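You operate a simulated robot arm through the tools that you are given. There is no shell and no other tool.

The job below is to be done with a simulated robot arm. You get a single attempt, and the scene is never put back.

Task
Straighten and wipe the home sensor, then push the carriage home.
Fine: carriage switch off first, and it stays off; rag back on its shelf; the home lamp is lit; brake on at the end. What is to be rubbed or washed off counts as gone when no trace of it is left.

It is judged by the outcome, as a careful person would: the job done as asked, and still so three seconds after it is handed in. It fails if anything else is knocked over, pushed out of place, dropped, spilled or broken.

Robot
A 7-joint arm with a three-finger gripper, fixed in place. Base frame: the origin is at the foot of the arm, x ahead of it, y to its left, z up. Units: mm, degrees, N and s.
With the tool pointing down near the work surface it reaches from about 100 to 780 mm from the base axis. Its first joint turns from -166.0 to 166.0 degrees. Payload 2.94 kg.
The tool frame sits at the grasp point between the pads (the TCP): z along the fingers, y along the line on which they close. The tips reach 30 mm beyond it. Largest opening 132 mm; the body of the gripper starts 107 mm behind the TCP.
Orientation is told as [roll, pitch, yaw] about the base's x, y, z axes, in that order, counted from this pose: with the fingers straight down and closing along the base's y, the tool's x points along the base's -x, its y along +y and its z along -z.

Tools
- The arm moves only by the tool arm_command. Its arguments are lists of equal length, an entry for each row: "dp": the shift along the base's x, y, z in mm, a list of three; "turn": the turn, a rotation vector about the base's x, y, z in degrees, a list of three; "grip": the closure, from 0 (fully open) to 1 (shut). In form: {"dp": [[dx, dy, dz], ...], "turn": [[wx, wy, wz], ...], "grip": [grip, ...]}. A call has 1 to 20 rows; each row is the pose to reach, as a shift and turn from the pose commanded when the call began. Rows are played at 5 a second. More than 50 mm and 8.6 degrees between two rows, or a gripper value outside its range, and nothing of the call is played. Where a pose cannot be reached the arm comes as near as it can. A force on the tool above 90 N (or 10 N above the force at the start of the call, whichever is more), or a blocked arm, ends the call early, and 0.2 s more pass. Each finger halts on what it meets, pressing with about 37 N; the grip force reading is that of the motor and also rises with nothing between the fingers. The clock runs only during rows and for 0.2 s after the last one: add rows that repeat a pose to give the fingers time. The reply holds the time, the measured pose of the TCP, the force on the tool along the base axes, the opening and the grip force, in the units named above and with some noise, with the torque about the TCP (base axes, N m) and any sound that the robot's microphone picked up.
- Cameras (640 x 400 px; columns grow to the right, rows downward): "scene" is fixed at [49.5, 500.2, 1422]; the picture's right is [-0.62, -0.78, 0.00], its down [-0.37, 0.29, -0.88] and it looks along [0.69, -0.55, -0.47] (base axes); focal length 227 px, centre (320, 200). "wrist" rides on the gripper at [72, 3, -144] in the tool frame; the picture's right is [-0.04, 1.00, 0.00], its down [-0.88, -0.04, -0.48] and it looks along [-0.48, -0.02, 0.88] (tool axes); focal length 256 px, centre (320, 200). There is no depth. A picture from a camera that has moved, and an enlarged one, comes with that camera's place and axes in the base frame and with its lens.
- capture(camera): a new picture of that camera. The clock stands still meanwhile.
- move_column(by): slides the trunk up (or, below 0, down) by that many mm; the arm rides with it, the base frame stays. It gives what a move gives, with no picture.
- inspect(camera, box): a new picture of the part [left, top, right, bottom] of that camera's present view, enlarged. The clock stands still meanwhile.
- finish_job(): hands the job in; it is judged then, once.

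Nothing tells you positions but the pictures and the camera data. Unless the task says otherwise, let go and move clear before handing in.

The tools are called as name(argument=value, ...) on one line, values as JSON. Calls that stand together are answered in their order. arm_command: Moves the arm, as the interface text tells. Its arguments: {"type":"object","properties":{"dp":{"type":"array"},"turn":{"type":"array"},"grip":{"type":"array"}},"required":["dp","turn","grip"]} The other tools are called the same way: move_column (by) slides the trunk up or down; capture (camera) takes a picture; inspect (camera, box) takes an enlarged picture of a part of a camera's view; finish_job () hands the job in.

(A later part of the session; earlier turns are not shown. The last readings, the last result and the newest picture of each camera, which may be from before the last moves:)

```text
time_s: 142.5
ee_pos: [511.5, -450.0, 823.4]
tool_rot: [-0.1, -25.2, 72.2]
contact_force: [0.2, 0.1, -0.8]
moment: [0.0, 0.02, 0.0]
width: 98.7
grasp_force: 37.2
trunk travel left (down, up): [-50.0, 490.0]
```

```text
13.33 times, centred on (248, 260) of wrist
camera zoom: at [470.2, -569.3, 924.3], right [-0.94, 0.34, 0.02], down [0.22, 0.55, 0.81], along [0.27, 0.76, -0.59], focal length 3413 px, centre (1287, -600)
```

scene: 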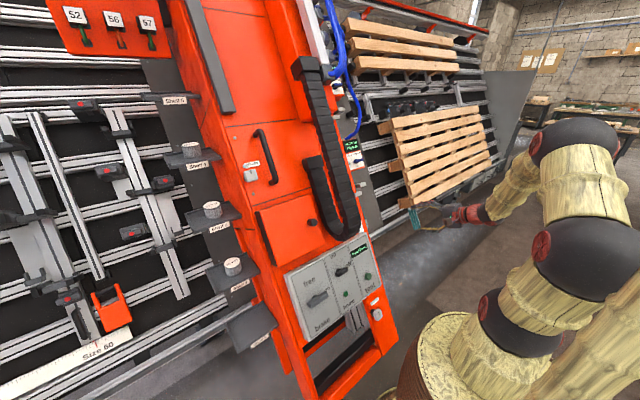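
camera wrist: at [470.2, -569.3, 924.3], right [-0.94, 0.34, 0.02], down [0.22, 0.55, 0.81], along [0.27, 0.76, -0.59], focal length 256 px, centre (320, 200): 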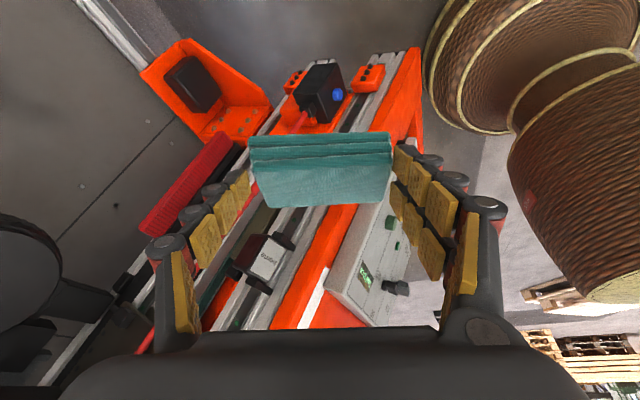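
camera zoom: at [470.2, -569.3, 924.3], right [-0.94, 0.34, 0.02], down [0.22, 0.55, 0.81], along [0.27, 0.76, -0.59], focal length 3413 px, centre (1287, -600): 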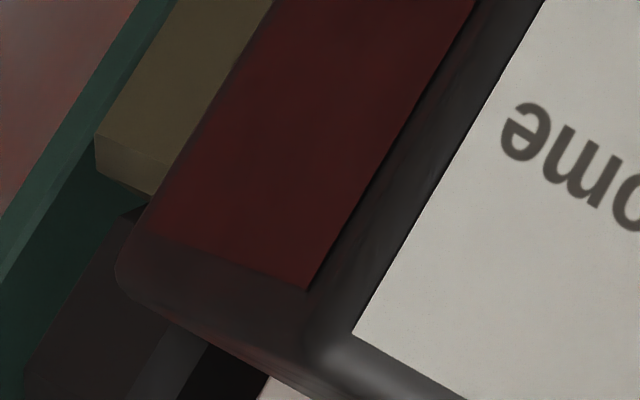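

The lens is clean with no visible trace. Now I'll take the rag back to Shelf 1 by the same safe route.

arm_command(dp=[[-5, 3, 5], [-10, 6, 10], [-15, 9, 15], [-20, 12, 20], [-25, 15, 25], [-30, 18, 30], [-35, 20, 35], [-40, 20, 40], [-45, 20, 45], [-45, 20, 45]], turn=[[0, 0, -8], [0, 0, -16], [0, 0, -24], [0, 0, -32], [0, 0, -40], [0, 0, -48], [0, 0, -56], [0, 0, -64], [0, 0, -72], [0, 0, -72]], grip=[0.4, 0.4, 0.4, 0.4, 0.4, 0.4, 0.4, 0.4, 0.4, 0.4])

arm_command(dp=[[-15, 20, -8], [-30, 45, -16], [-44, 80, -27], [-44, 120, -27], [-44, 165, -27], [-44, 210, -27], [-44, 255, -27], [-44, 300, -27], [-44, 345, -27], [-44, 390, -27], [-44, 435, -27], [-44, 480, -27], [-44, 525, -27], [-44, 560, -27], [-44, 560, -27]], turn=[[0, -2, 0], [0, -4, 0], [0, -5, 0], [0, -5, 0], [0, -5, 0], [0, -5, 0], [0, -5, 0], [0, -5, 0], [0, -5, 0], [0, -5, 0], [0, -5, 0], [0, -5, 0], [0, -5, 0], [0, -5, 0], [0, -5, 0]], grip=[0.4, 0.4, 0.4, 0.4, 0.4, 0.4, 0.4, 0.4, 0.4, 0.4, 0.4, 0.4, 0.4, 0.4, 0.4])

```text
time_s: 144.7
ee_pos: [465.4, -429.4, 868.6]
tool_rot: [-0.2, -25.2, 0.1]
contact_force: [0.2, 0.0, 0.1]
moment: [-0.05, 0.03, -0.03]
width: 99.2
grasp_force: 36.7
trunk travel left (down, up): [-50.0, 490.0]
```

```text
time_s: 147.9
ee_pos: [421.5, 130.9, 842.7]
tool_rot: [-0.3, -30.3, 0.3]
contact_force: [0.4, 0.5, 0.0]
moment: [-0.01, 0.03, 0.03]
width: 99.0
grasp_force: 36.5
trunk travel left (down, up): [-50.0, 490.0]
```

arm_command(dp=[[0, 45, 0], [0, 90, 0], [0, 135, 0], [0, 180, 0], [0, 228, 0], [36, 228, -22], [72, 228, -44], [108, 228, -66], [144, 228, -88], [179, 228, -110], [179, 228, -110]], turn=[[0, 0, 0], [0, 0, 0], [0, 0, 0], [0, 0, 0], [0.2, 0.3, -0.2], [0.2, 0.3, -0.2], [0.2, 0.3, -0.2], [0.2, 0.3, -0.2], [0.2, 0.3, -0.2], [0.2, 0.3, -0.2], [0.2, 0.3, -0.2]], grip=[0.4, 0.4, 0.4, 0.4, 0.4, 0.4, 0.4, 0.4, 0.4, 0.4, 0.4])

capture(camera="wrist")

```text
time_s: 150.3
ee_pos: [601.7, 359.6, 730.8]
tool_rot: [0.0, -29.9, -0.1]
contact_force: [0.6, 0.5, -0.5]
moment: [-0.01, 0.03, -0.02]
width: 99.0
grasp_force: 37.6
trunk travel left (down, up): [-50.0, 490.0]
```

```text
taken
camera wrist: at [467.8, 363.0, 821.1], right [0.04, 1.0, 0.02], down [0.52, -0.04, 0.85], along [0.85, -0.02, -0.53], focal length 256 px, centre (320, 200)
```

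wrist: 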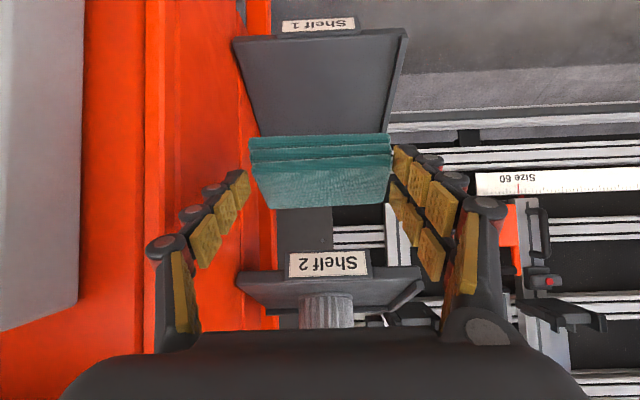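

arm_command(dp=[[15, -0.4, -30], [30, -0.4, -60], [39, -0.4, -90], [42.5, -0.4, -112], [42.5, -0.4, -124], [42.5, -0.4, -124]], turn=[[0, 0, 0], [0, 0, 0], [0, 0, 0], [0, 0, 0], [0, 0, 0], [0, 0, 0]], grip=[0.4, 0.4, 0.4, 0.4, 0.4, 0.4])

inspect(camera="wrist", box=[200, 60, 440, 260])

```text
time_s: 151.7
ee_pos: [643.6, 357.8, 608.0]
tool_rot: [0.0, -29.9, -0.1]
contact_force: [0.0, 0.2, -0.1]
moment: [0.0, 0.0, 0.01]
width: 98.7
grasp_force: 36.9
trunk travel left (down, up): [-50.0, 490.0]
```

```text
2.00 times, centred on (320, 160) of wrist
camera zoom: at [510.1, 362.2, 698.4], right [0.04, 1.0, 0.02], down [0.52, -0.04, 0.85], along [0.85, -0.02, -0.53], focal length 512 px, centre (320, 280)
```

zoom: 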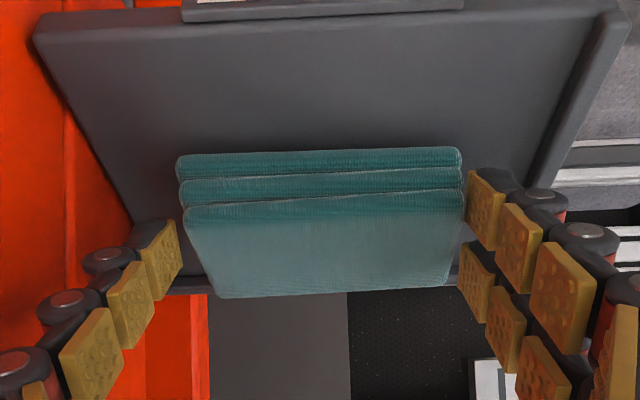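

Almost down. The remaining ~9 mm I'll take in small steps until the rag touches the tray.

arm_command(dp=[[0, 0, -3], [0, 0, -6], [0, 0, -8], [0, 0, -8]], turn=[[0, 0, 0], [0, 0, 0], [0, 0, 0], [0, 0, 0]], grip=[0.4, 0.4, 0.4, 0.4])

```text
time_s: 152.7
ee_pos: [645.4, 359.0, 604.0]
tool_rot: [0.3, -30.3, -0.2]
contact_force: [-6.7, -4.9, 28.2]
moment: [-0.12, 0.48, 0.03]
width: 99.0
grasp_force: 37.3
trunk travel left (down, up): [-50.0, 490.0]
```

The rag is on the tray (28 N). I'll ease off a little, then open the fingers.

arm_command(dp=[[0, 0, 2], [0, 0, 3.5], [0, 0, 3.5]], turn=[[0, 0, 0], [0, 0, 0], [0, 0, 0]], grip=[0.4, 0.4, 0.4])

arm_command(dp=[[0, 0, 0], [0, 0, 0], [0, 0, 0], [0, 0, 0]], turn=[[0, 0, 0], [0, 0, 0], [0, 0, 0], [0, 0, 0]], grip=[0.25, 0.22, 0.18, 0.167])

inspect(camera="wrist", box=[200, 60, 440, 260])

```text
time_s: 153.5
ee_pos: [642.6, 357.6, 603.9]
tool_rot: [0.2, -29.9, -0.1]
contact_force: [1.8, 4.1, 12.2]
moment: [0.55, -0.04, -0.1]
width: 98.9
grasp_force: 37.3
trunk travel left (down, up): [-50.0, 490.0]
```

```text
time_s: 154.5
ee_pos: [644.1, 356.5, 603.6]
tool_rot: [-0.1, -29.9, -0.1]
contact_force: [0.8, -0.3, 0.0]
moment: [-0.04, 0.02, -0.01]
width: 110.1
grasp_force: 0.0
trunk travel left (down, up): [-50.0, 490.0]
```

```text
2.00 times, centred on (320, 160) of wrist
camera zoom: at [509.8, 360.9, 693.7], right [0.04, 1.0, 0.02], down [0.52, -0.04, 0.85], along [0.85, -0.02, -0.53], focal length 512 px, centre (320, 280)
```

zoom: 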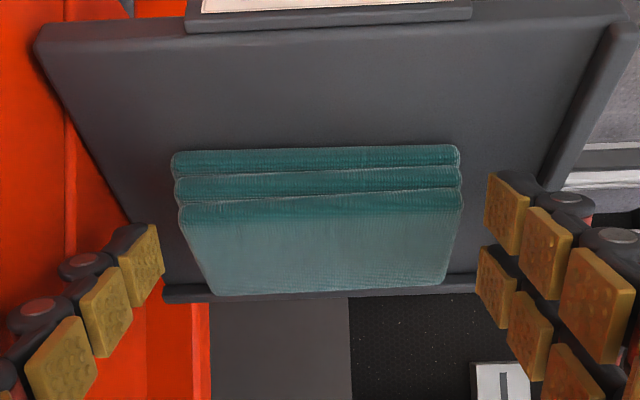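

The rag is resting on Shelf 1. Withdrawing upward along the tool axis.

arm_command(dp=[[-4, 1, 10], [-12, 1, 30], [-22, 1, 60], [-35, 1, 95], [-45, 1, 130], [-45, 1, 130]], turn=[[0, 0, 0], [0, 0, 0], [0, 0, 0], [0, 0, 0], [0, 0, 0], [0, 0, 0]], grip=[0.167, 0.167, 0.167, 0.167, 0.167, 0.167])

inspect(camera="wrist", box=[210, 20, 430, 180])

inspect(camera="scene", box=[200, 230, 320, 360])

```text
time_s: 155.9
ee_pos: [598.1, 357.3, 734.7]
tool_rot: [0.0, -29.9, 0.0]
contact_force: [0.4, -0.1, -0.7]
moment: [0.02, 0.0, 0.01]
width: 110.0
grasp_force: 0.2
trunk travel left (down, up): [-50.0, 490.0]
```

```text
2.50 times, centred on (320, 100) of wrist
camera zoom: at [464.2, 361.2, 824.7], right [0.04, 1.0, 0.02], down [0.52, -0.04, 0.85], along [0.85, -0.02, -0.53], focal length 640 px, centre (320, 450)
```

zoom: 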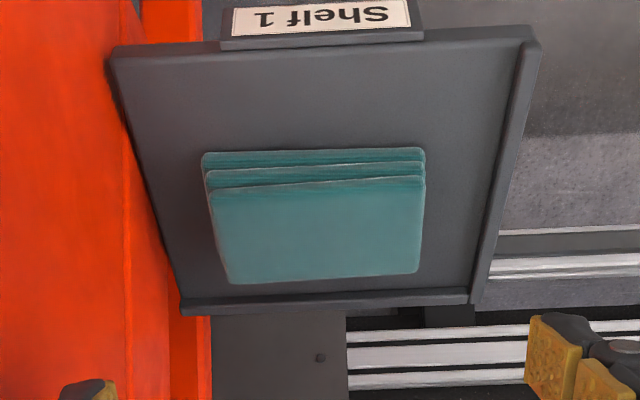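

```text
3.08 times, centred on (260, 295) of scene
camera zoom: at [49.5, 500.2, 1422.0], right [-0.62, -0.78, 0.0], down [-0.37, 0.29, -0.88], along [0.69, -0.55, -0.47], focal length 700 px, centre (505, -92)
```

zoom: 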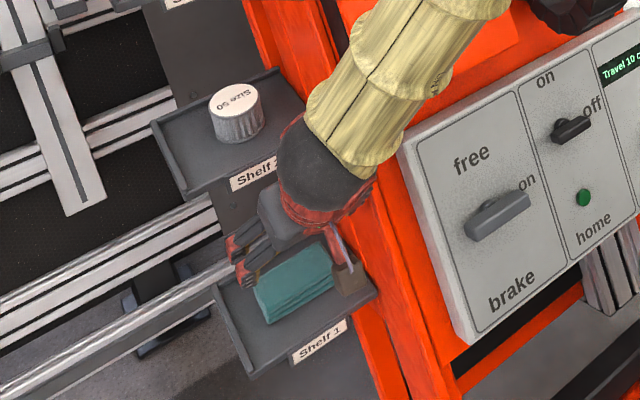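

The rag is flat on its shelf. Next I'll go back across to re-straighten the sensor with the two-tip press that worked before.

arm_command(dp=[[-36, 0, 21], [-72, 0, 42], [-108, 0, 64], [-144, 0, 85], [-178, 0, 106], [-178, -45, 106], [-178, -90, 106], [-178, -135, 106], [-178, -180, 106], [-178, -225, 106], [-178, -270, 106], [-178, -315, 106], [-178, -360, 106], [-178, -405, 106], [-178, -450, 106], [-178, -495, 106], [-178, -540, 106], [-178, -585, 106], [-178, -630, 106], [-178, -630, 106]], turn=[[0, 0, 0], [0, 0, 0], [0, 0, 0], [0, 0, 0], [0, 0, 0], [0, 0, 0], [0, 0, 0], [0, 0, 0], [0, 0, 0], [0, 0, 0], [0, 0, 0], [0, 0, 0], [0, 0, 0], [0, 0, 0], [0, 0, 0], [0, 0, 0], [0, 0, 0], [0, 0, 0], [0, 0, 0], [0, 0, 0]], grip=[0.2, 0.3, 0.4, 0.5, 0.6, 0.7, 0.8, 0.9, 0.93, 0.93, 0.93, 0.93, 0.93, 0.93, 0.93, 0.93, 0.93, 0.93, 0.93, 0.93])

arm_command(dp=[[10, 0, 5], [20, 0, 10], [40, 0, 15], [60, 0, 20], [70, 0, 25], [70, 0, 25]], turn=[[0, -6, 0], [0, -12, 0], [0, -18, 0], [0, -24, 0], [0, -30, 0], [0, -30, 0]], grip=[0.93, 0.93, 0.93, 0.93, 0.93, 0.93])

capture(camera="wrist")

```text
time_s: 160.1
ee_pos: [418.3, -272.5, 839.5]
tool_rot: [0.0, -29.9, -0.1]
contact_force: [1.1, -0.8, -1.0]
moment: [0.07, 0.01, 0.0]
width: 9.2
grasp_force: 0.1
trunk travel left (down, up): [-50.0, 490.0]
```

```text
time_s: 161.5
ee_pos: [499.8, -255.2, 870.7]
tool_rot: [-0.9, -60.3, 3.1]
contact_force: [0.2, 0.1, 0.1]
moment: [0.08, -0.04, 0.01]
width: 9.4
grasp_force: 0.0
trunk travel left (down, up): [-50.0, 490.0]
```

```text
taken
camera wrist: at [340.7, -256.9, 880.9], right [-0.02, 1.0, 0.03], down [0.02, -0.03, 1.0], along [1.0, 0.02, -0.02], focal length 256 px, centre (320, 200)
```

wrist: 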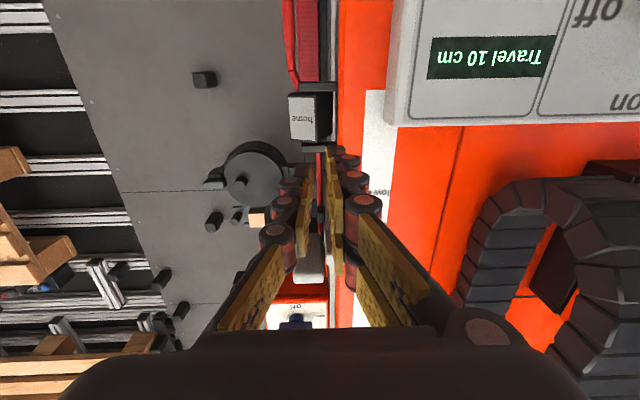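

arm_command(dp=[[30, 1, -15], [65, 2, -33], [96.7, 2.7, -50.5], [96.7, 2.7, -50.5]], turn=[[0, 0, 0], [0, 0, 0], [0, 0, 0], [0, 0, 0]], grip=[0.93, 0.93, 0.93, 0.93])

inspect(camera="wrist", box=[240, 70, 400, 230])

```text
time_s: 162.5
ee_pos: [584.5, -270.5, 814.2]
tool_rot: [0.3, -59.8, -0.2]
contact_force: [0.2, -0.1, 0.3]
moment: [-0.03, 0.04, 0.0]
width: 9.4
grasp_force: 0.1
trunk travel left (down, up): [-50.0, 490.0]
```

```text
2.50 times, centred on (320, 150) of wrist
camera zoom: at [425.0, -266.2, 825.0], right [0.02, 1.0, 0.04], down [0.03, -0.04, 1.0], along [1.0, -0.02, -0.03], focal length 640 px, centre (320, 325)
```

zoom: 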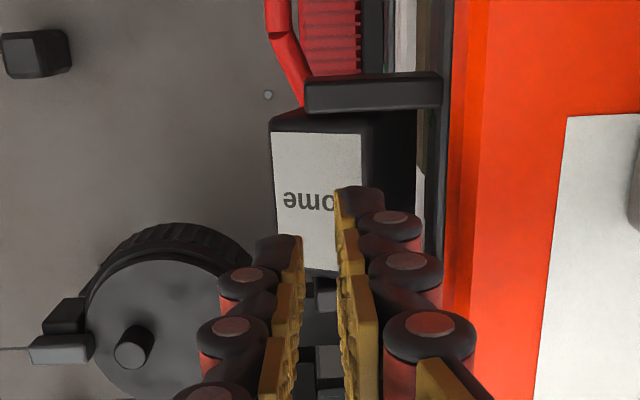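

Oriented as before. Approaching, then pressing in small steps to the same depth as last time.

arm_command(dp=[[13, 0, -7.5], [26, 0, -15], [37.2, 0, -21.5], [37.2, 0, -21.5]], turn=[[0, 0, 0], [0, 0, 0], [0, 0, 0], [0, 0, 0]], grip=[0.93, 0.93, 0.93, 0.93])

arm_command(dp=[[1.73, 0, -1], [3.46, 0, -2], [5.2, 0, -3], [6.93, 0, -4], [6.93, 0, -4]], turn=[[0, 0, 0], [0, 0, 0], [0, 0, 0], [0, 0, 0], [0, 0, 0]], grip=[0.93, 0.93, 0.93, 0.93, 0.93])

inspect(camera="wrist", box=[280, 90, 380, 190])

```text
time_s: 163.5
ee_pos: [622.0, -269.0, 791.9]
tool_rot: [0.2, -59.8, -0.3]
contact_force: [-0.2, 0.3, 0.2]
moment: [-0.01, 0.05, 0.01]
width: 9.3
grasp_force: 0.1
trunk travel left (down, up): [-50.0, 490.0]
```

```text
time_s: 164.7
ee_pos: [628.0, -266.4, 790.6]
tool_rot: [0.0, -60.0, -0.1]
contact_force: [-25.5, 10.9, 9.8]
moment: [0.12, -0.48, 0.71]
width: 10.8
grasp_force: 3.1
trunk travel left (down, up): [-50.0, 490.0]
```

```text
4.00 times, centred on (330, 140) of wrist
camera zoom: at [468.4, -264.0, 800.7], right [0.02, 1.0, 0.04], down [0.03, -0.04, 1.0], along [1.0, -0.02, -0.03], focal length 1024 px, centre (280, 440)
```

zoom: 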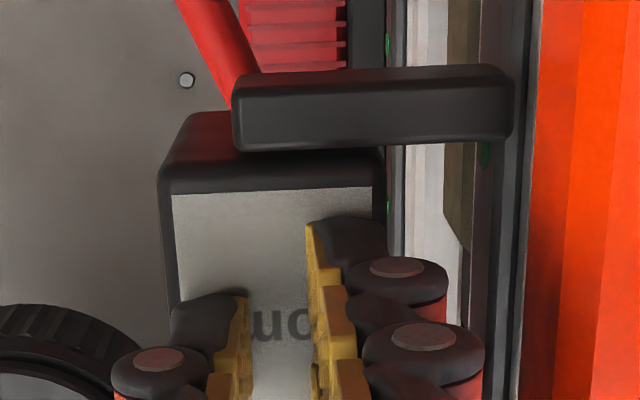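

arm_command(dp=[[0.9, 0, -0.5], [1.5, 0, -0.9], [1.5, 0, -0.9]], turn=[[0, 0, 0], [0, 0, 0], [0, 0, 0]], grip=[0.93, 0.93, 0.93])

arm_command(dp=[[-9, 0, 5], [-30, 0, 17.3], [-52, 0, 30], [-78, 0, 45], [-90, 0, 52], [-90, 0, 52]], turn=[[0, 0, 0], [0, 0, 0], [0, 0, 0], [0, 0, 0], [0, 0, 0], [0, 0, 0]], grip=[0.93, 0.93, 0.93, 0.93, 0.93, 0.93])

inspect(camera="wrist", box=[270, 70, 390, 190])

```text
time_s: 165.5
ee_pos: [627.8, -267.2, 790.6]
tool_rot: [0.0, -60.2, -0.1]
contact_force: [-51.5, 15.5, 18.8]
moment: [0.04, -0.92, 0.94]
width: 9.8
grasp_force: 0.3
trunk travel left (down, up): [-50.0, 490.0]
```

```text
time_s: 166.9
ee_pos: [543.1, -266.5, 838.7]
tool_rot: [0.1, -59.9, -0.2]
contact_force: [0.1, 0.3, 0.1]
moment: [0.02, -0.01, -0.02]
width: 9.3
grasp_force: 0.1
trunk travel left (down, up): [-50.0, 490.0]
```

```text
3.33 times, centred on (330, 130) of wrist
camera zoom: at [383.0, -264.2, 850.5], right [0.02, 1.0, 0.04], down [0.03, -0.04, 1.0], along [1.0, -0.02, -0.03], focal length 853 px, centre (287, 433)
```

zoom: 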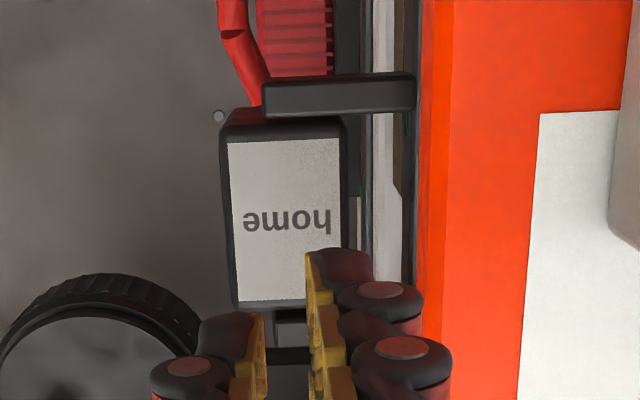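

The sensor is square again. Before covering it with the carriage, I'll take one more look at the lens from the -y side to confirm both cleanliness and alignment.

arm_command(dp=[[-20, -20, 10], [-40, -50, 15], [-60, -85, 20], [-70, -120, 25], [-75, -155, 30], [-75, -165, 30]], turn=[[0, 7, 0], [0, 14, 0], [0, 21, 0], [0, 28, 0], [0, 35, 0], [0, 35, 0]], grip=[0.93, 0.93, 0.93, 0.93, 0.93, 0.93])

arm_command(dp=[[6, -3, -6], [12, -6, -12], [18, -9, -18], [24, -12, -24], [30, -15, -30], [36, -18, -36], [42, -20, -42], [48, -20, -48], [54, -20, -54], [60, -20, -60], [60, -20, -60]], turn=[[0, 0, 8], [0, 0, 16], [0, 0, 24], [0, 0, 32], [0, 0, 40], [0, 0, 48], [0, 0, 56], [0, 0, 64], [0, 0, 70], [0, 0, 72], [0, 0, 72]], grip=[0.93, 0.93, 0.93, 0.93, 0.93, 0.93, 0.93, 0.93, 0.93, 0.93, 0.93])

capture(camera="wrist")

```text
time_s: 168.3
ee_pos: [467.8, -434.3, 870.3]
tool_rot: [0.1, -24.9, 0.0]
contact_force: [1.2, 0.9, -0.3]
moment: [-0.03, 0.04, -0.01]
width: 9.1
grasp_force: 0.1
trunk travel left (down, up): [-50.0, 490.0]
```

```text
time_s: 170.7
ee_pos: [527.0, -454.1, 809.3]
tool_rot: [0.1, -24.9, 72.0]
contact_force: [-0.2, 0.4, -0.5]
moment: [0.04, -0.02, 0.01]
width: 9.2
grasp_force: 0.1
trunk travel left (down, up): [-50.0, 490.0]
```

```text
taken
camera wrist: at [485.9, -572.1, 911.6], right [-0.94, 0.35, 0.02], down [0.22, 0.56, 0.8], along [0.27, 0.76, -0.6], focal length 256 px, centre (320, 200)
```

wrist: 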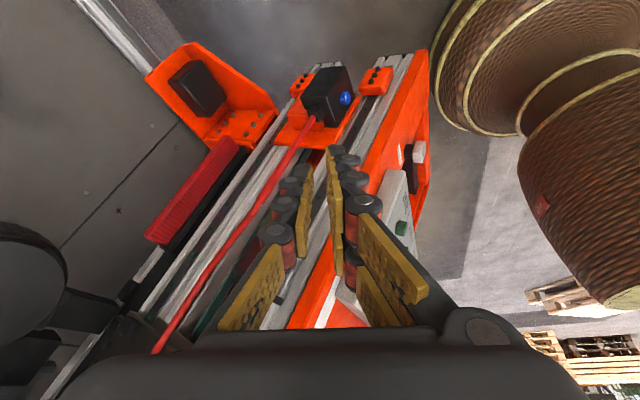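

arm_command(dp=[[0, 0, 0], [0, 0, 0], [0, 0, 0], [0, 0, 0], [0, 0, 0], [0, 0, 0], [0, 0, 0]], turn=[[0, 0, 0], [0, 0, 0], [0, 0, 0], [0, 0, 0], [0, 0, 0], [0, 0, 0], [0, 0, 0]], grip=[0.75, 0.6, 0.45, 0.3, 0.15, 0.05, 0.05])

inspect(camera="wrist", box=[220, 210, 320, 310])

inspect(camera="wrist", box=[240, 225, 290, 275])

```text
time_s: 172.3
ee_pos: [527.4, -452.9, 810.8]
tool_rot: [0.1, -24.9, 71.9]
contact_force: [0.5, 0.2, 0.6]
moment: [0.0, 0.03, 0.03]
width: 109.2
grasp_force: 0.2
trunk travel left (down, up): [-50.0, 490.0]
```

```text
4.00 times, centred on (270, 260) of wrist
camera zoom: at [485.7, -571.9, 911.6], right [-0.94, 0.35, 0.02], down [0.22, 0.55, 0.8], along [0.27, 0.76, -0.6], focal length 1024 px, centre (520, -40)
```

zoom: 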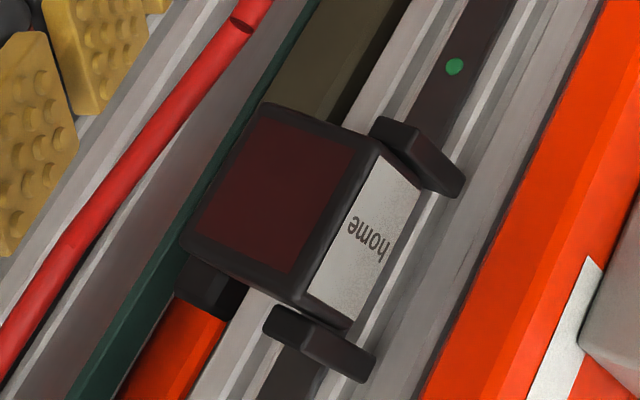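

```text
8.00 times, centred on (265, 250) of wrist
camera zoom: at [485.7, -571.9, 911.6], right [-0.94, 0.35, 0.02], down [0.22, 0.55, 0.8], along [0.27, 0.76, -0.6], focal length 2048 px, centre (760, -200)
```

zoom: 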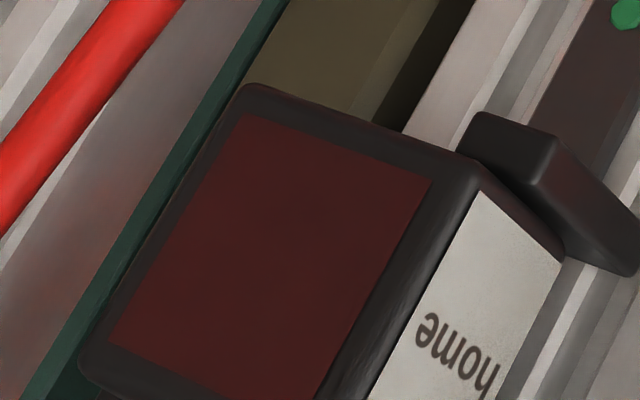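

The lens is clean and the box is aligned with its ears. Next: free the brake, which has its bar horizontal at "on" (about y≈161, u≈863). I'll come back to the front, raising the trunk 100 mm to the posture that worked for the switch.

arm_command(dp=[[-6, 3, 6], [-12, 6, 12], [-18, 9, 18], [-24, 12, 24], [-30, 15, 30], [-36, 18, 36], [-42, 20, 42], [-48, 20, 48], [-54, 20, 54], [-60, 20, 60], [-60, 20, 60]], turn=[[0, 0, -8], [0, 0, -16], [0, 0, -24], [0, 0, -32], [0, 0, -40], [0, 0, -48], [0, 0, -56], [0, 0, -64], [0, 0, -70], [0, 0, -72], [0, 0, -72]], grip=[0.2, 0.3, 0.4, 0.5, 0.55, 0.55, 0.55, 0.55, 0.55, 0.55, 0.55])

move_column(by=100)

arm_command(dp=[[-15, 10, -30], [-30, 25, -60], [-44, 45, -90], [-47, 80, -110], [-47, 120, -125], [-47, 165, -128], [-47, 210, -128], [-47, 255, -128], [-47, 300, -128], [-47, 345, -128], [-47, 390, -128], [-47, 435, -128], [-47, 480, -128], [-47, 525, -128], [-47, 570, -128], [-47, 595, -128], [-47, 595, -128]], turn=[[0, -1, 0], [0, -2, 0], [0, -3, 0], [0, -4, 0], [0, -5, 0], [0, -5, 0], [0, -5, 0], [0, -5, 0], [0, -5, 0], [0, -5, 0], [0, -5, 0], [0, -5, 0], [0, -5, 0], [0, -5, 0], [0, -5, 0], [0, -5, 0], [0, -5, 0]], grip=[0.55, 0.55, 0.55, 0.55, 0.55, 0.55, 0.55, 0.55, 0.55, 0.55, 0.55, 0.55, 0.55, 0.55, 0.55, 0.55, 0.55])

capture(camera="wrist")

```text
time_s: 174.7
ee_pos: [465.9, -433.9, 868.9]
tool_rot: [0.1, -24.9, -0.1]
contact_force: [-1.0, -0.4, -0.6]
moment: [-0.01, 0.0, 0.03]
width: 59.3
grasp_force: 0.0
trunk travel left (down, up): [-50.0, 490.0]
```

```text
time_s: 176.1
ee_pos: [466.9, -433.3, 968.1]
tool_rot: [0.1, -24.9, -0.2]
contact_force: [-0.9, 0.0, -0.1]
moment: [0.06, 0.06, -0.01]
width: 59.5
grasp_force: 0.0
trunk travel left (down, up): [-150.0, 390.0]
```

```text
time_s: 179.7
ee_pos: [419.5, 162.6, 842.4]
tool_rot: [0.0, -29.9, -0.1]
contact_force: [1.1, -0.5, -0.9]
moment: [-0.02, 0.04, -0.01]
width: 59.1
grasp_force: 0.1
trunk travel left (down, up): [-150.0, 390.0]
```

```text
taken
camera wrist: at [286.0, 166.6, 931.2], right [0.04, 1.0, 0.02], down [0.52, -0.04, 0.85], along [0.85, -0.02, -0.53], focal length 256 px, centre (320, 200)
```

wrist: 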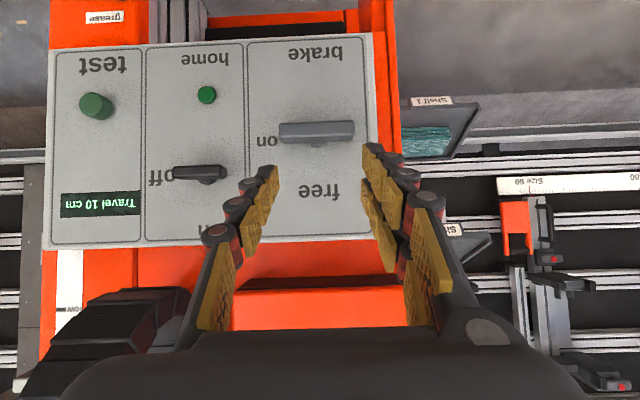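

arm_command(dp=[[5, -0.5, -10], [10, -1, -20], [15, -1.5, -30], [18, -2, -40], [20, -2, -50], [20, -2, -50]], turn=[[0, -6, 0], [0, -12, 0], [0, -18, 0], [0, -24, 0], [0, -30, 0], [0, -30, 0]], grip=[0.55, 0.55, 0.55, 0.55, 0.55, 0.55])

arm_command(dp=[[0, 0, 0], [0, 0, 0], [0, 0, 0], [0, 0, 0], [0, 0, 0], [0, 0, 0], [0, 0, 0], [0, 0, 0], [0, 0, 0], [0, 0, 0], [0, 0, 0], [0, 0, 0]], turn=[[-7.08, 0, 4.09], [-14.17, 0, 8.18], [-21.25, 0, 12.27], [-28.34, 0, 16.36], [-35.42, 0, 20.45], [-42.5, 0, 24.54], [-49.6, 0, 28.63], [-56.67, 0, 32.72], [-63.76, 0, 36.8], [-70.84, 0, 40.9], [-77.9, 0, 45], [-77.9, 0, 45]], grip=[0.55, 0.55, 0.55, 0.55, 0.55, 0.55, 0.55, 0.55, 0.55, 0.55, 0.55, 0.55])

capture(camera="wrist")

```text
time_s: 181.1
ee_pos: [441.0, 160.7, 791.3]
tool_rot: [0.1, -60.0, -0.1]
contact_force: [0.6, 0.6, 0.2]
moment: [-0.03, 0.01, 0.0]
width: 59.4
grasp_force: 0.1
trunk travel left (down, up): [-150.0, 390.0]
```

```text
time_s: 183.7
ee_pos: [439.9, 160.3, 791.6]
tool_rot: [-60.0, 0.1, 89.9]
contact_force: [-1.2, 0.2, -1.0]
moment: [-0.03, -0.03, 0.04]
width: 59.1
grasp_force: 0.0
trunk travel left (down, up): [-150.0, 390.0]
```

```text
taken
camera wrist: at [314.6, 88.6, 862.2], right [-0.5, 0.04, -0.87], down [-0.39, 0.88, 0.27], along [0.77, 0.47, -0.42], focal length 256 px, centre (320, 200)
```

wrist: 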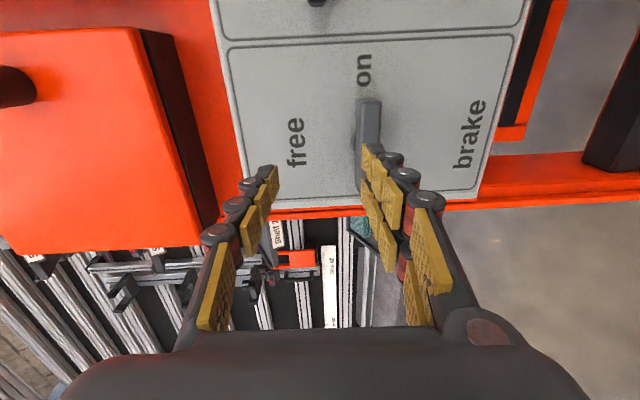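

arm_command(dp=[[-4, 0, -15], [-7, 0, -30], [-7.5, 0, -43], [-7.5, 0, -43]], turn=[[0, 0, 0], [0, 0, 0], [0, 0, 0], [0, 0, 0]], grip=[0.55, 0.55, 0.55, 0.55])

inspect(camera="wrist", box=[220, 60, 420, 260])

```text
time_s: 184.7
ee_pos: [432.9, 160.0, 748.8]
tool_rot: [-60.1, -0.1, 89.8]
contact_force: [0.0, -0.5, 0.6]
moment: [-0.02, 0.02, 0.01]
width: 59.6
grasp_force: 0.2
trunk travel left (down, up): [-150.0, 390.0]
```

```text
2.00 times, centred on (320, 160) of wrist
camera zoom: at [307.4, 88.7, 819.1], right [-0.5, 0.05, -0.86], down [-0.39, 0.88, 0.27], along [0.77, 0.47, -0.42], focal length 512 px, centre (320, 280)
```

zoom: 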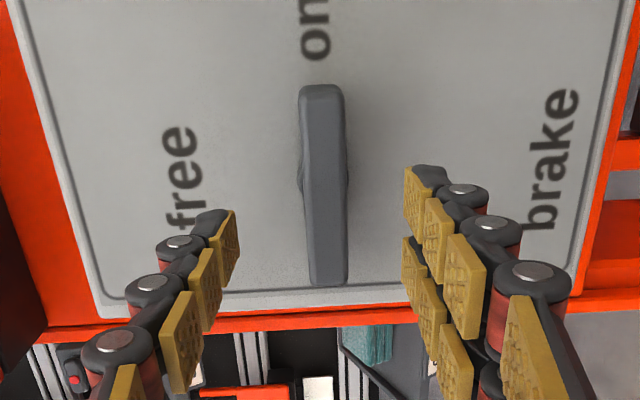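

The brake bar is centred between the fingers. Moving in and gripping.

arm_command(dp=[[16, 0, -9], [32, 0, -18.5], [47, 0, -27], [47, 0, -27]], turn=[[0, 0, 0], [0, 0, 0], [0, 0, 0], [0, 0, 0]], grip=[0.55, 0.55, 0.55, 0.55])

inspect(camera="wrist", box=[220, 60, 420, 260])

arm_command(dp=[[0, 0, 0], [0, 0, 0], [0, 0, 0], [0, 0, 0], [0, 0, 0]], turn=[[0, 0, 0], [0, 0, 0], [0, 0, 0], [0, 0, 0], [0, 0, 0]], grip=[0.7, 0.8, 0.9, 1, 1])

```text
time_s: 185.7
ee_pos: [479.0, 160.1, 720.9]
tool_rot: [-60.0, -0.1, 89.7]
contact_force: [-0.3, -0.5, 0.1]
moment: [0.02, -0.02, 0.01]
width: 59.3
grasp_force: 0.0
trunk travel left (down, up): [-150.0, 390.0]
```

```text
2.00 times, centred on (320, 160) of wrist
camera zoom: at [353.6, 88.9, 791.8], right [-0.5, 0.04, -0.86], down [-0.39, 0.88, 0.27], along [0.77, 0.47, -0.42], focal length 512 px, centre (320, 280)
```

zoom: 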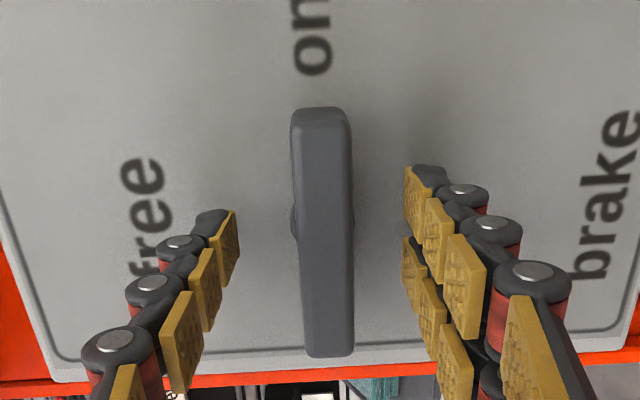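

```text
time_s: 186.9
ee_pos: [477.9, 159.8, 721.5]
tool_rot: [-59.8, -0.1, 89.9]
contact_force: [-3.2, 1.4, -11.3]
moment: [0.15, -0.53, 0.25]
width: 18.4
grasp_force: 29.4
trunk travel left (down, up): [-150.0, 390.0]
```

Gripped (18.4 mm). Testing the turn gently clockwise first (the direction analogous to the other switch).

arm_command(dp=[[0, 0, 0], [0, 0, 0], [0, 0, 0], [0, 0, 0]], turn=[[3.46, 0, -2], [6.93, 0, -4], [10.4, 0, -6], [10.4, 0, -6]], grip=[1, 1, 1, 1])

inspect(camera="wrist", box=[220, 60, 420, 260])

```text
time_s: 187.9
ee_pos: [479.6, 160.6, 720.3]
tool_rot: [-59.3, -10.4, 83.8]
contact_force: [-15.0, 4.4, -17.0]
moment: [0.38, -0.86, 0.75]
width: 17.9
grasp_force: 43.8
trunk travel left (down, up): [-150.0, 390.0]
```

```text
2.00 times, centred on (320, 160) of wrist
camera zoom: at [345.5, 90.8, 778.5], right [-0.49, 0.25, -0.84], down [-0.3, 0.85, 0.43], along [0.82, 0.46, -0.34], focal length 512 px, centre (320, 280)
```

zoom: 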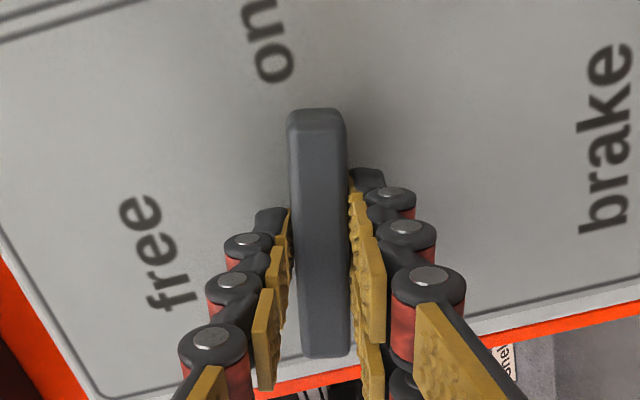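

The lever follows clockwise easily. Continuing to vertical ("free").

arm_command(dp=[[0, 0, 0], [0, 0, 0], [0, 0, 0], [0, 0, 0], [0, 0, 0], [0, 0, 0], [0, 0, 0], [0, 0, 0], [0, 0, 0], [0, 0, 0], [0, 0, 0]], turn=[[6.75, 0, -3.9], [13.5, 0, -7.8], [20.25, 0, -11.7], [27, 0, -15.6], [33.75, 0, -19.5], [40.5, 0, -23.4], [47.3, 0, -27.3], [54, 0, -31.2], [60.8, 0, -35.1], [67.5, 0, -39], [67.5, 0, -39]], grip=[1, 1, 1, 1, 1, 1, 1, 1, 1, 1, 1])

inspect(camera="wrist", box=[220, 60, 420, 260])

capture(camera="scene")

```text
time_s: 190.3
ee_pos: [478.5, 158.8, 721.3]
tool_rot: [0.3, -59.9, -0.3]
contact_force: [-13.5, -1.0, -18.7]
moment: [-0.2, 0.73, 0.02]
width: 17.6
grasp_force: 43.1
trunk travel left (down, up): [-150.0, 390.0]
```

```text
2.00 times, centred on (320, 160) of wrist
camera zoom: at [319.2, 163.3, 732.6], right [0.02, 1.0, 0.04], down [0.03, -0.04, 1.0], along [1.0, -0.02, -0.03], focal length 512 px, centre (320, 280)
```

zoom: 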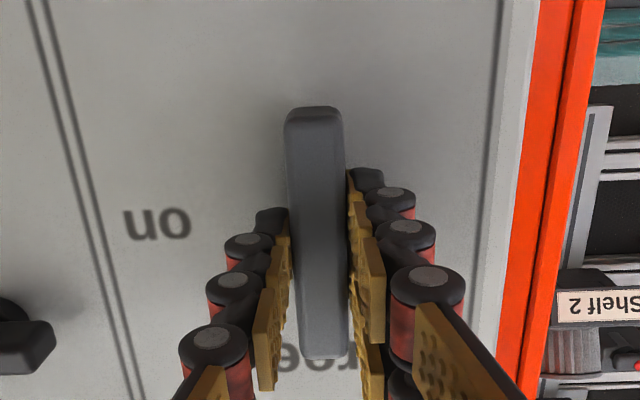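

```text
taken
```

scene: 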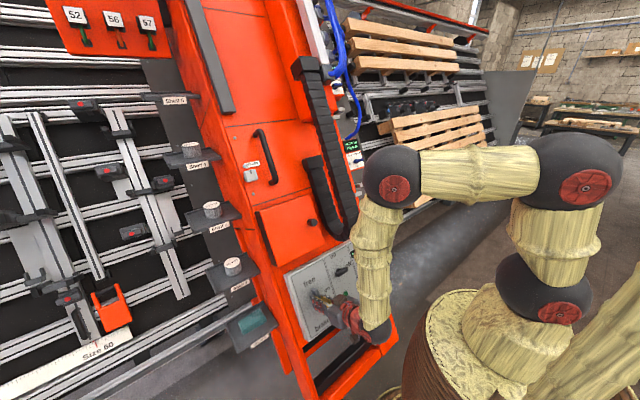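

The brake bar is vertical at "free". Releasing and backing out, then checking the display and carriage.

arm_command(dp=[[0, 0, 0], [0, 0, 0], [0, 0, 0], [-16, 0, 9], [-35, 0, 20], [-50, 0, 29], [-50, 0, 29]], turn=[[0, 0, 0], [0, 0, 0], [0, 0, 0], [0, 0, 0], [0, 0, 0], [0, 0, 0], [0, 0, 0]], grip=[0.85, 0.7, 0.6, 0.6, 0.6, 0.6, 0.6])

capture(camera="wrist")

inspect(camera="scene", box=[270, 60, 390, 200])

```text
time_s: 191.9
ee_pos: [428.8, 158.9, 751.7]
tool_rot: [0.1, -59.9, -0.1]
contact_force: [-0.6, 0.2, 0.9]
moment: [0.0, -0.03, -0.01]
width: 52.8
grasp_force: 0.1
trunk travel left (down, up): [-150.0, 390.0]
```

```text
taken
camera wrist: at [269.7, 163.6, 762.4], right [0.02, 1.0, 0.04], down [0.03, -0.04, 1.0], along [1.0, -0.02, -0.03], focal length 256 px, centre (320, 200)
```

wrist: 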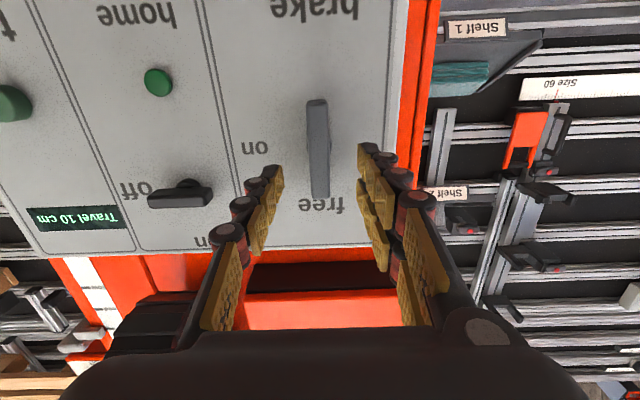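

```text
2.86 times, centred on (330, 130) of scene
camera zoom: at [49.5, 500.2, 1422.0], right [-0.62, -0.78, 0.0], down [-0.37, 0.29, -0.88], along [0.69, -0.55, -0.47], focal length 650 px, centre (291, 400)
```

zoom: 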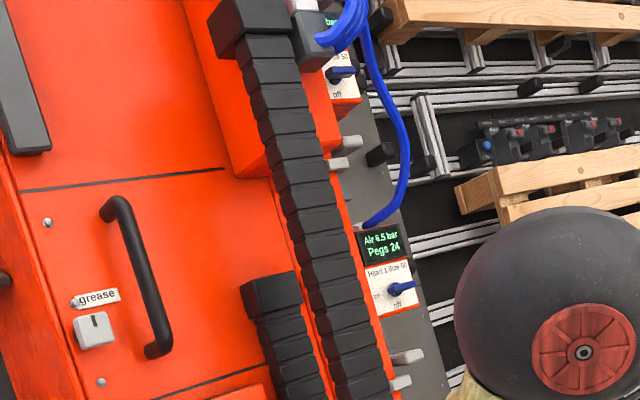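

The carriage didn't move by itself (still "Travel 10 cm"). Before pushing I need a careful look at the carriage to choose the right push point, so I'll go round to its side again.

arm_command(dp=[[-3, 0, 20], [-6, 0, 45], [-9, 0, 70], [-9, -10, 90], [-9, -50, 92], [-9, -95, 95], [-9, -140, 95], [-9, -185, 95], [-9, -230, 95], [-9, -275, 95], [-9, -320, 95], [-9, -365, 95], [-9, -410, 95], [-9, -455, 95], [-9, -500, 95], [-9, -545, 100], [-9, -580, 110], [-9, -580, 110]], turn=[[0, 8, 0], [0, 16, 0], [0, 24, 0], [0, 30, 0], [0, 32, 0], [0, 35, 0], [0, 35, 0], [0, 35, 0], [0, 35, 0], [0, 35, 0], [0, 35, 0], [0, 35, 0], [0, 35, 0], [0, 35, 0], [0, 35, 0], [0, 35, 0], [0, 35, 0], [0, 35, 0]], grip=[0.6, 0.6, 0.6, 0.5, 0.4, 0.3, 0.2, 0.1, 0.05, 0.05, 0.05, 0.05, 0.05, 0.05, 0.05, 0.05, 0.05, 0.05])

arm_command(dp=[[0, -5, 40], [0, -10, 80], [0, -15, 120], [0, -20, 160], [0, -25, 200], [0, -30, 240], [0, -30, 240]], turn=[[0, 0, 4], [0, 0, 8], [0, 0, 12], [0, 0, 16], [0, 0, 20], [0, 0, 25], [0, 0, 25]], grip=[0.05, 0.05, 0.05, 0.05, 0.05, 0.05, 0.05])

capture(camera="wrist")

```text
time_s: 195.7
ee_pos: [421.3, -420.7, 862.0]
tool_rot: [0.1, -24.9, -0.2]
contact_force: [0.4, -0.6, 0.3]
moment: [0.01, 0.01, 0.03]
width: 125.5
grasp_force: 0.1
trunk travel left (down, up): [-150.0, 390.0]
```

```text
time_s: 197.3
ee_pos: [419.4, -451.3, 1102.6]
tool_rot: [0.1, -24.8, 25.0]
contact_force: [0.3, 0.3, -0.1]
moment: [-0.04, 0.01, 0.0]
width: 125.5
grasp_force: 0.1
trunk travel left (down, up): [-150.0, 390.0]
```

```text
taken
camera wrist: at [304.2, -500.9, 1203.5], right [-0.39, 0.92, 0.02], down [0.56, 0.22, 0.8], along [0.74, 0.32, -0.6], focal length 256 px, centre (320, 200)
```

wrist: 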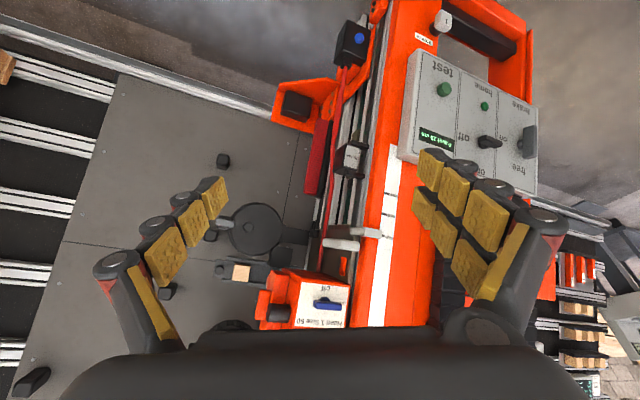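

inspect(camera="wrist", box=[280, 190, 400, 310])

inspect(camera="wrist", box=[310, 120, 410, 260])

inspect(camera="wrist", box=[230, 230, 380, 345])

```text
3.33 times, centred on (340, 250) of wrist
camera zoom: at [304.2, -500.9, 1203.5], right [-0.39, 0.92, 0.02], down [0.56, 0.22, 0.8], along [0.74, 0.32, -0.6], focal length 853 px, centre (253, 33)
```

zoom: 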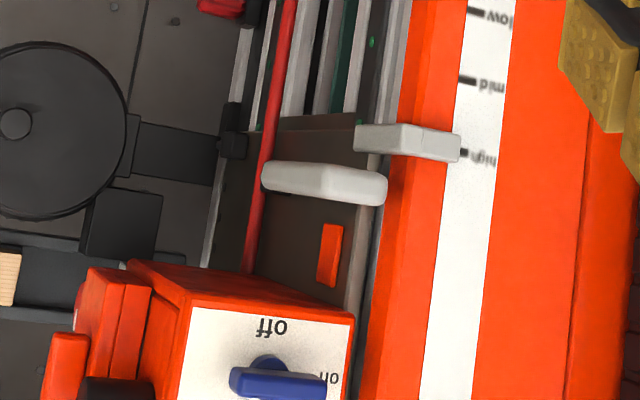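

```text
2.86 times, centred on (360, 190) of wrist
camera zoom: at [304.2, -500.9, 1203.5], right [-0.39, 0.92, 0.02], down [0.56, 0.22, 0.8], along [0.74, 0.32, -0.6], focal length 731 px, centre (206, 229)
```

zoom: 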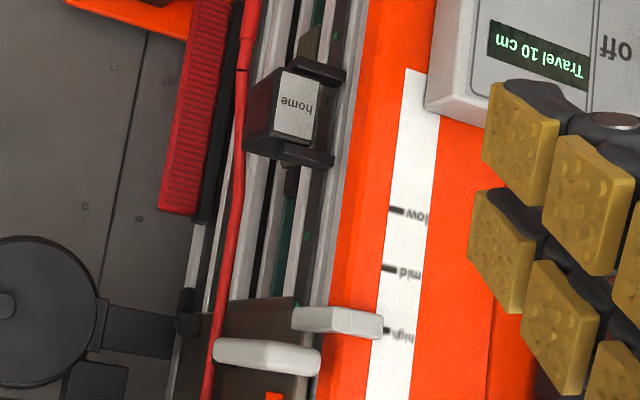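

```text
3.48 times, centred on (305, 288) of wrist
camera zoom: at [304.2, -500.9, 1203.5], right [-0.39, 0.92, 0.02], down [0.56, 0.22, 0.8], along [0.74, 0.32, -0.6], focal length 890 px, centre (372, -104)
```

zoom: 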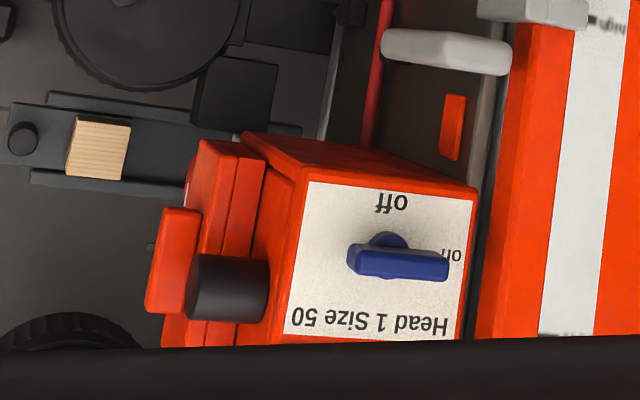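

The carriage lamp is now dark, which confirms the switch is off. I'll look at the carriage plate, grey paddle and pointer from the -y side to understand how they attach.

arm_command(dp=[[10, -3, -10], [20, -6, -20], [30, -9, -30], [40, -12, -40], [50, -12, -50], [60, -12, -60], [70, -12, -70], [70, -12, -70]], turn=[[0, 0, 6], [0, 0, 12], [0, 0, 18], [0, 0, 24], [0, 0, 30], [0, 0, 36], [0, 0, 42], [0, 0, 42]], grip=[0.05, 0.05, 0.05, 0.05, 0.05, 0.05, 0.05, 0.05])

capture(camera="wrist")

inspect(camera="wrist", box=[150, 150, 350, 340])

```text
time_s: 199.1
ee_pos: [491.2, -463.4, 1031.7]
tool_rot: [0.0, -24.9, 67.1]
contact_force: [-0.4, -0.6, -0.2]
moment: [0.01, -0.02, -0.02]
width: 125.4
grasp_force: 0.0
trunk travel left (down, up): [-150.0, 390.0]
```

```text
taken
camera wrist: at [438.9, -577.2, 1132.4], right [-0.9, 0.43, 0.02], down [0.27, 0.53, 0.8], along [0.33, 0.73, -0.6], focal length 256 px, centre (320, 200)
```

wrist: 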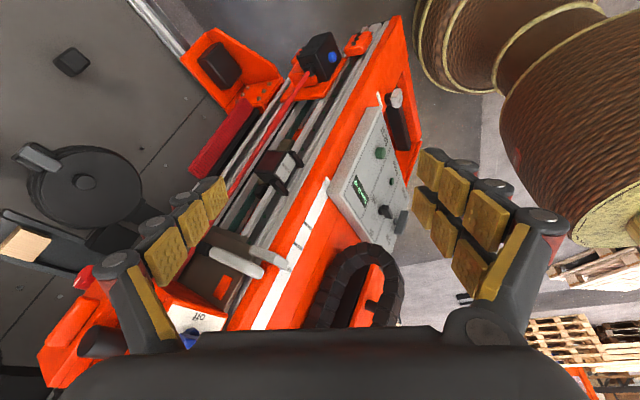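

```text
2.11 times, centred on (250, 245) of wrist
camera zoom: at [438.9, -577.2, 1132.4], right [-0.9, 0.43, 0.02], down [0.27, 0.53, 0.8], along [0.33, 0.73, -0.6], focal length 539 px, centre (467, 105)
```

zoom: 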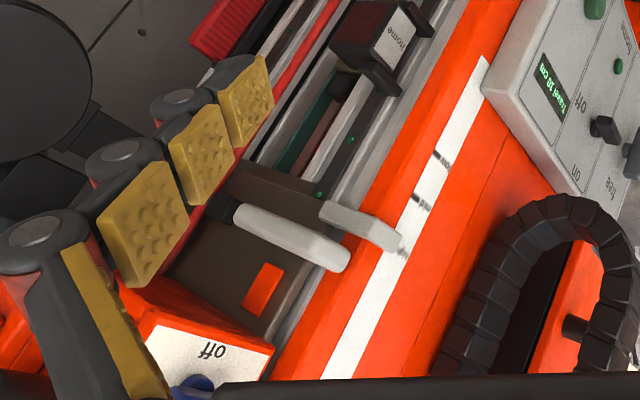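

inspect(camera="wrist", box=[200, 215, 310, 305])

inspect(camera="wrist", box=[215, 225, 275, 280])

```text
4.44 times, centred on (255, 260) of wrist
camera zoom: at [438.9, -577.2, 1132.4], right [-0.9, 0.43, 0.02], down [0.27, 0.53, 0.8], along [0.33, 0.73, -0.6], focal length 1138 px, centre (609, -67)
```

zoom: 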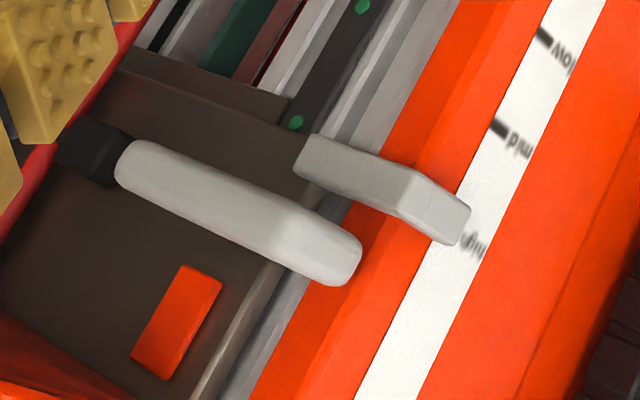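

```text
7.27 times, centred on (245, 252) of wrist
camera zoom: at [438.9, -577.2, 1132.4], right [-0.9, 0.43, 0.02], down [0.27, 0.53, 0.8], along [0.33, 0.73, -0.6], focal length 1862 px, centre (866, -182)
```

zoom: 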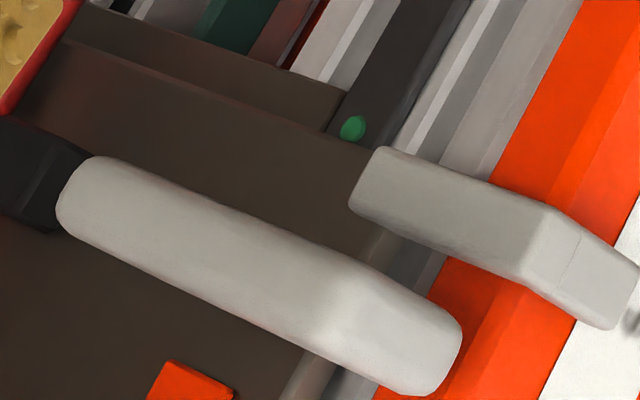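

The light-grey paddle is fixed to the carriage plate (n from about -207 to -111, u≈1198), which makes it the natural push point. I'll place closed fingertips on its upper side and push down the rail. First, reorient clear of everything.

arm_command(dp=[[-5, 5, 5], [-10, 10, 10], [-15, 15, 15], [-20, 20, 20], [-25, 25, 25], [-30, 30, 30], [-35, 35, 35], [-40, 40, 40], [-40, 40, 45], [-40, 40, 45]], turn=[[0, 0, -7.5], [0, 0, -15], [0, 0, -22.5], [0, 0, -30], [0, 0, -37.5], [0, 0, -45], [0, 0, -52.5], [0, 0, -60], [0, 0, -67], [0, 0, -67]], grip=[0.2, 0.4, 0.6, 0.8, 1, 1, 1, 1, 1, 1])

arm_command(dp=[[10, 25, 3], [25, 55, 5], [45, 90, 5], [70, 120, 5], [95, 145, 5], [120, 160, 5], [135, 161, 5], [135, 161, 5]], turn=[[0, -6, 0], [0, -12, 0], [0, -18, 0], [0, -24, 0], [0, -30, 0], [0, -35, 0], [0, -35, 0], [0, -35, 0]], grip=[1, 1, 1, 1, 1, 1, 1, 1])

capture(camera="wrist")

```text
time_s: 201.3
ee_pos: [449.6, -422.6, 1074.1]
tool_rot: [-0.1, -24.9, -0.2]
contact_force: [-0.2, 0.6, 0.4]
moment: [-0.01, 0.0, 0.01]
width: 0.0
grasp_force: 16.6
trunk travel left (down, up): [-150.0, 390.0]
```

```text
time_s: 203.1
ee_pos: [585.6, -260.4, 1080.8]
tool_rot: [0.1, -59.9, 0.0]
contact_force: [0.6, 0.2, -0.6]
moment: [-0.02, 0.01, 0.02]
width: 0.2
grasp_force: 28.3
trunk travel left (down, up): [-150.0, 390.0]
```

```text
taken
camera wrist: at [424.7, -257.5, 1091.7], right [0.02, 1.0, 0.04], down [0.03, -0.04, 1.0], along [1.0, -0.02, -0.03], focal length 256 px, centre (320, 200)
```

wrist: 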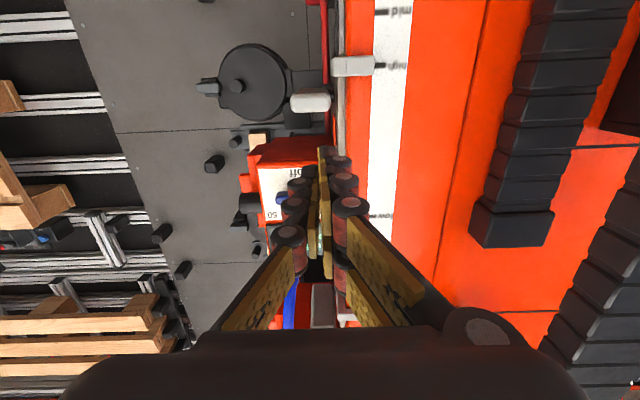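

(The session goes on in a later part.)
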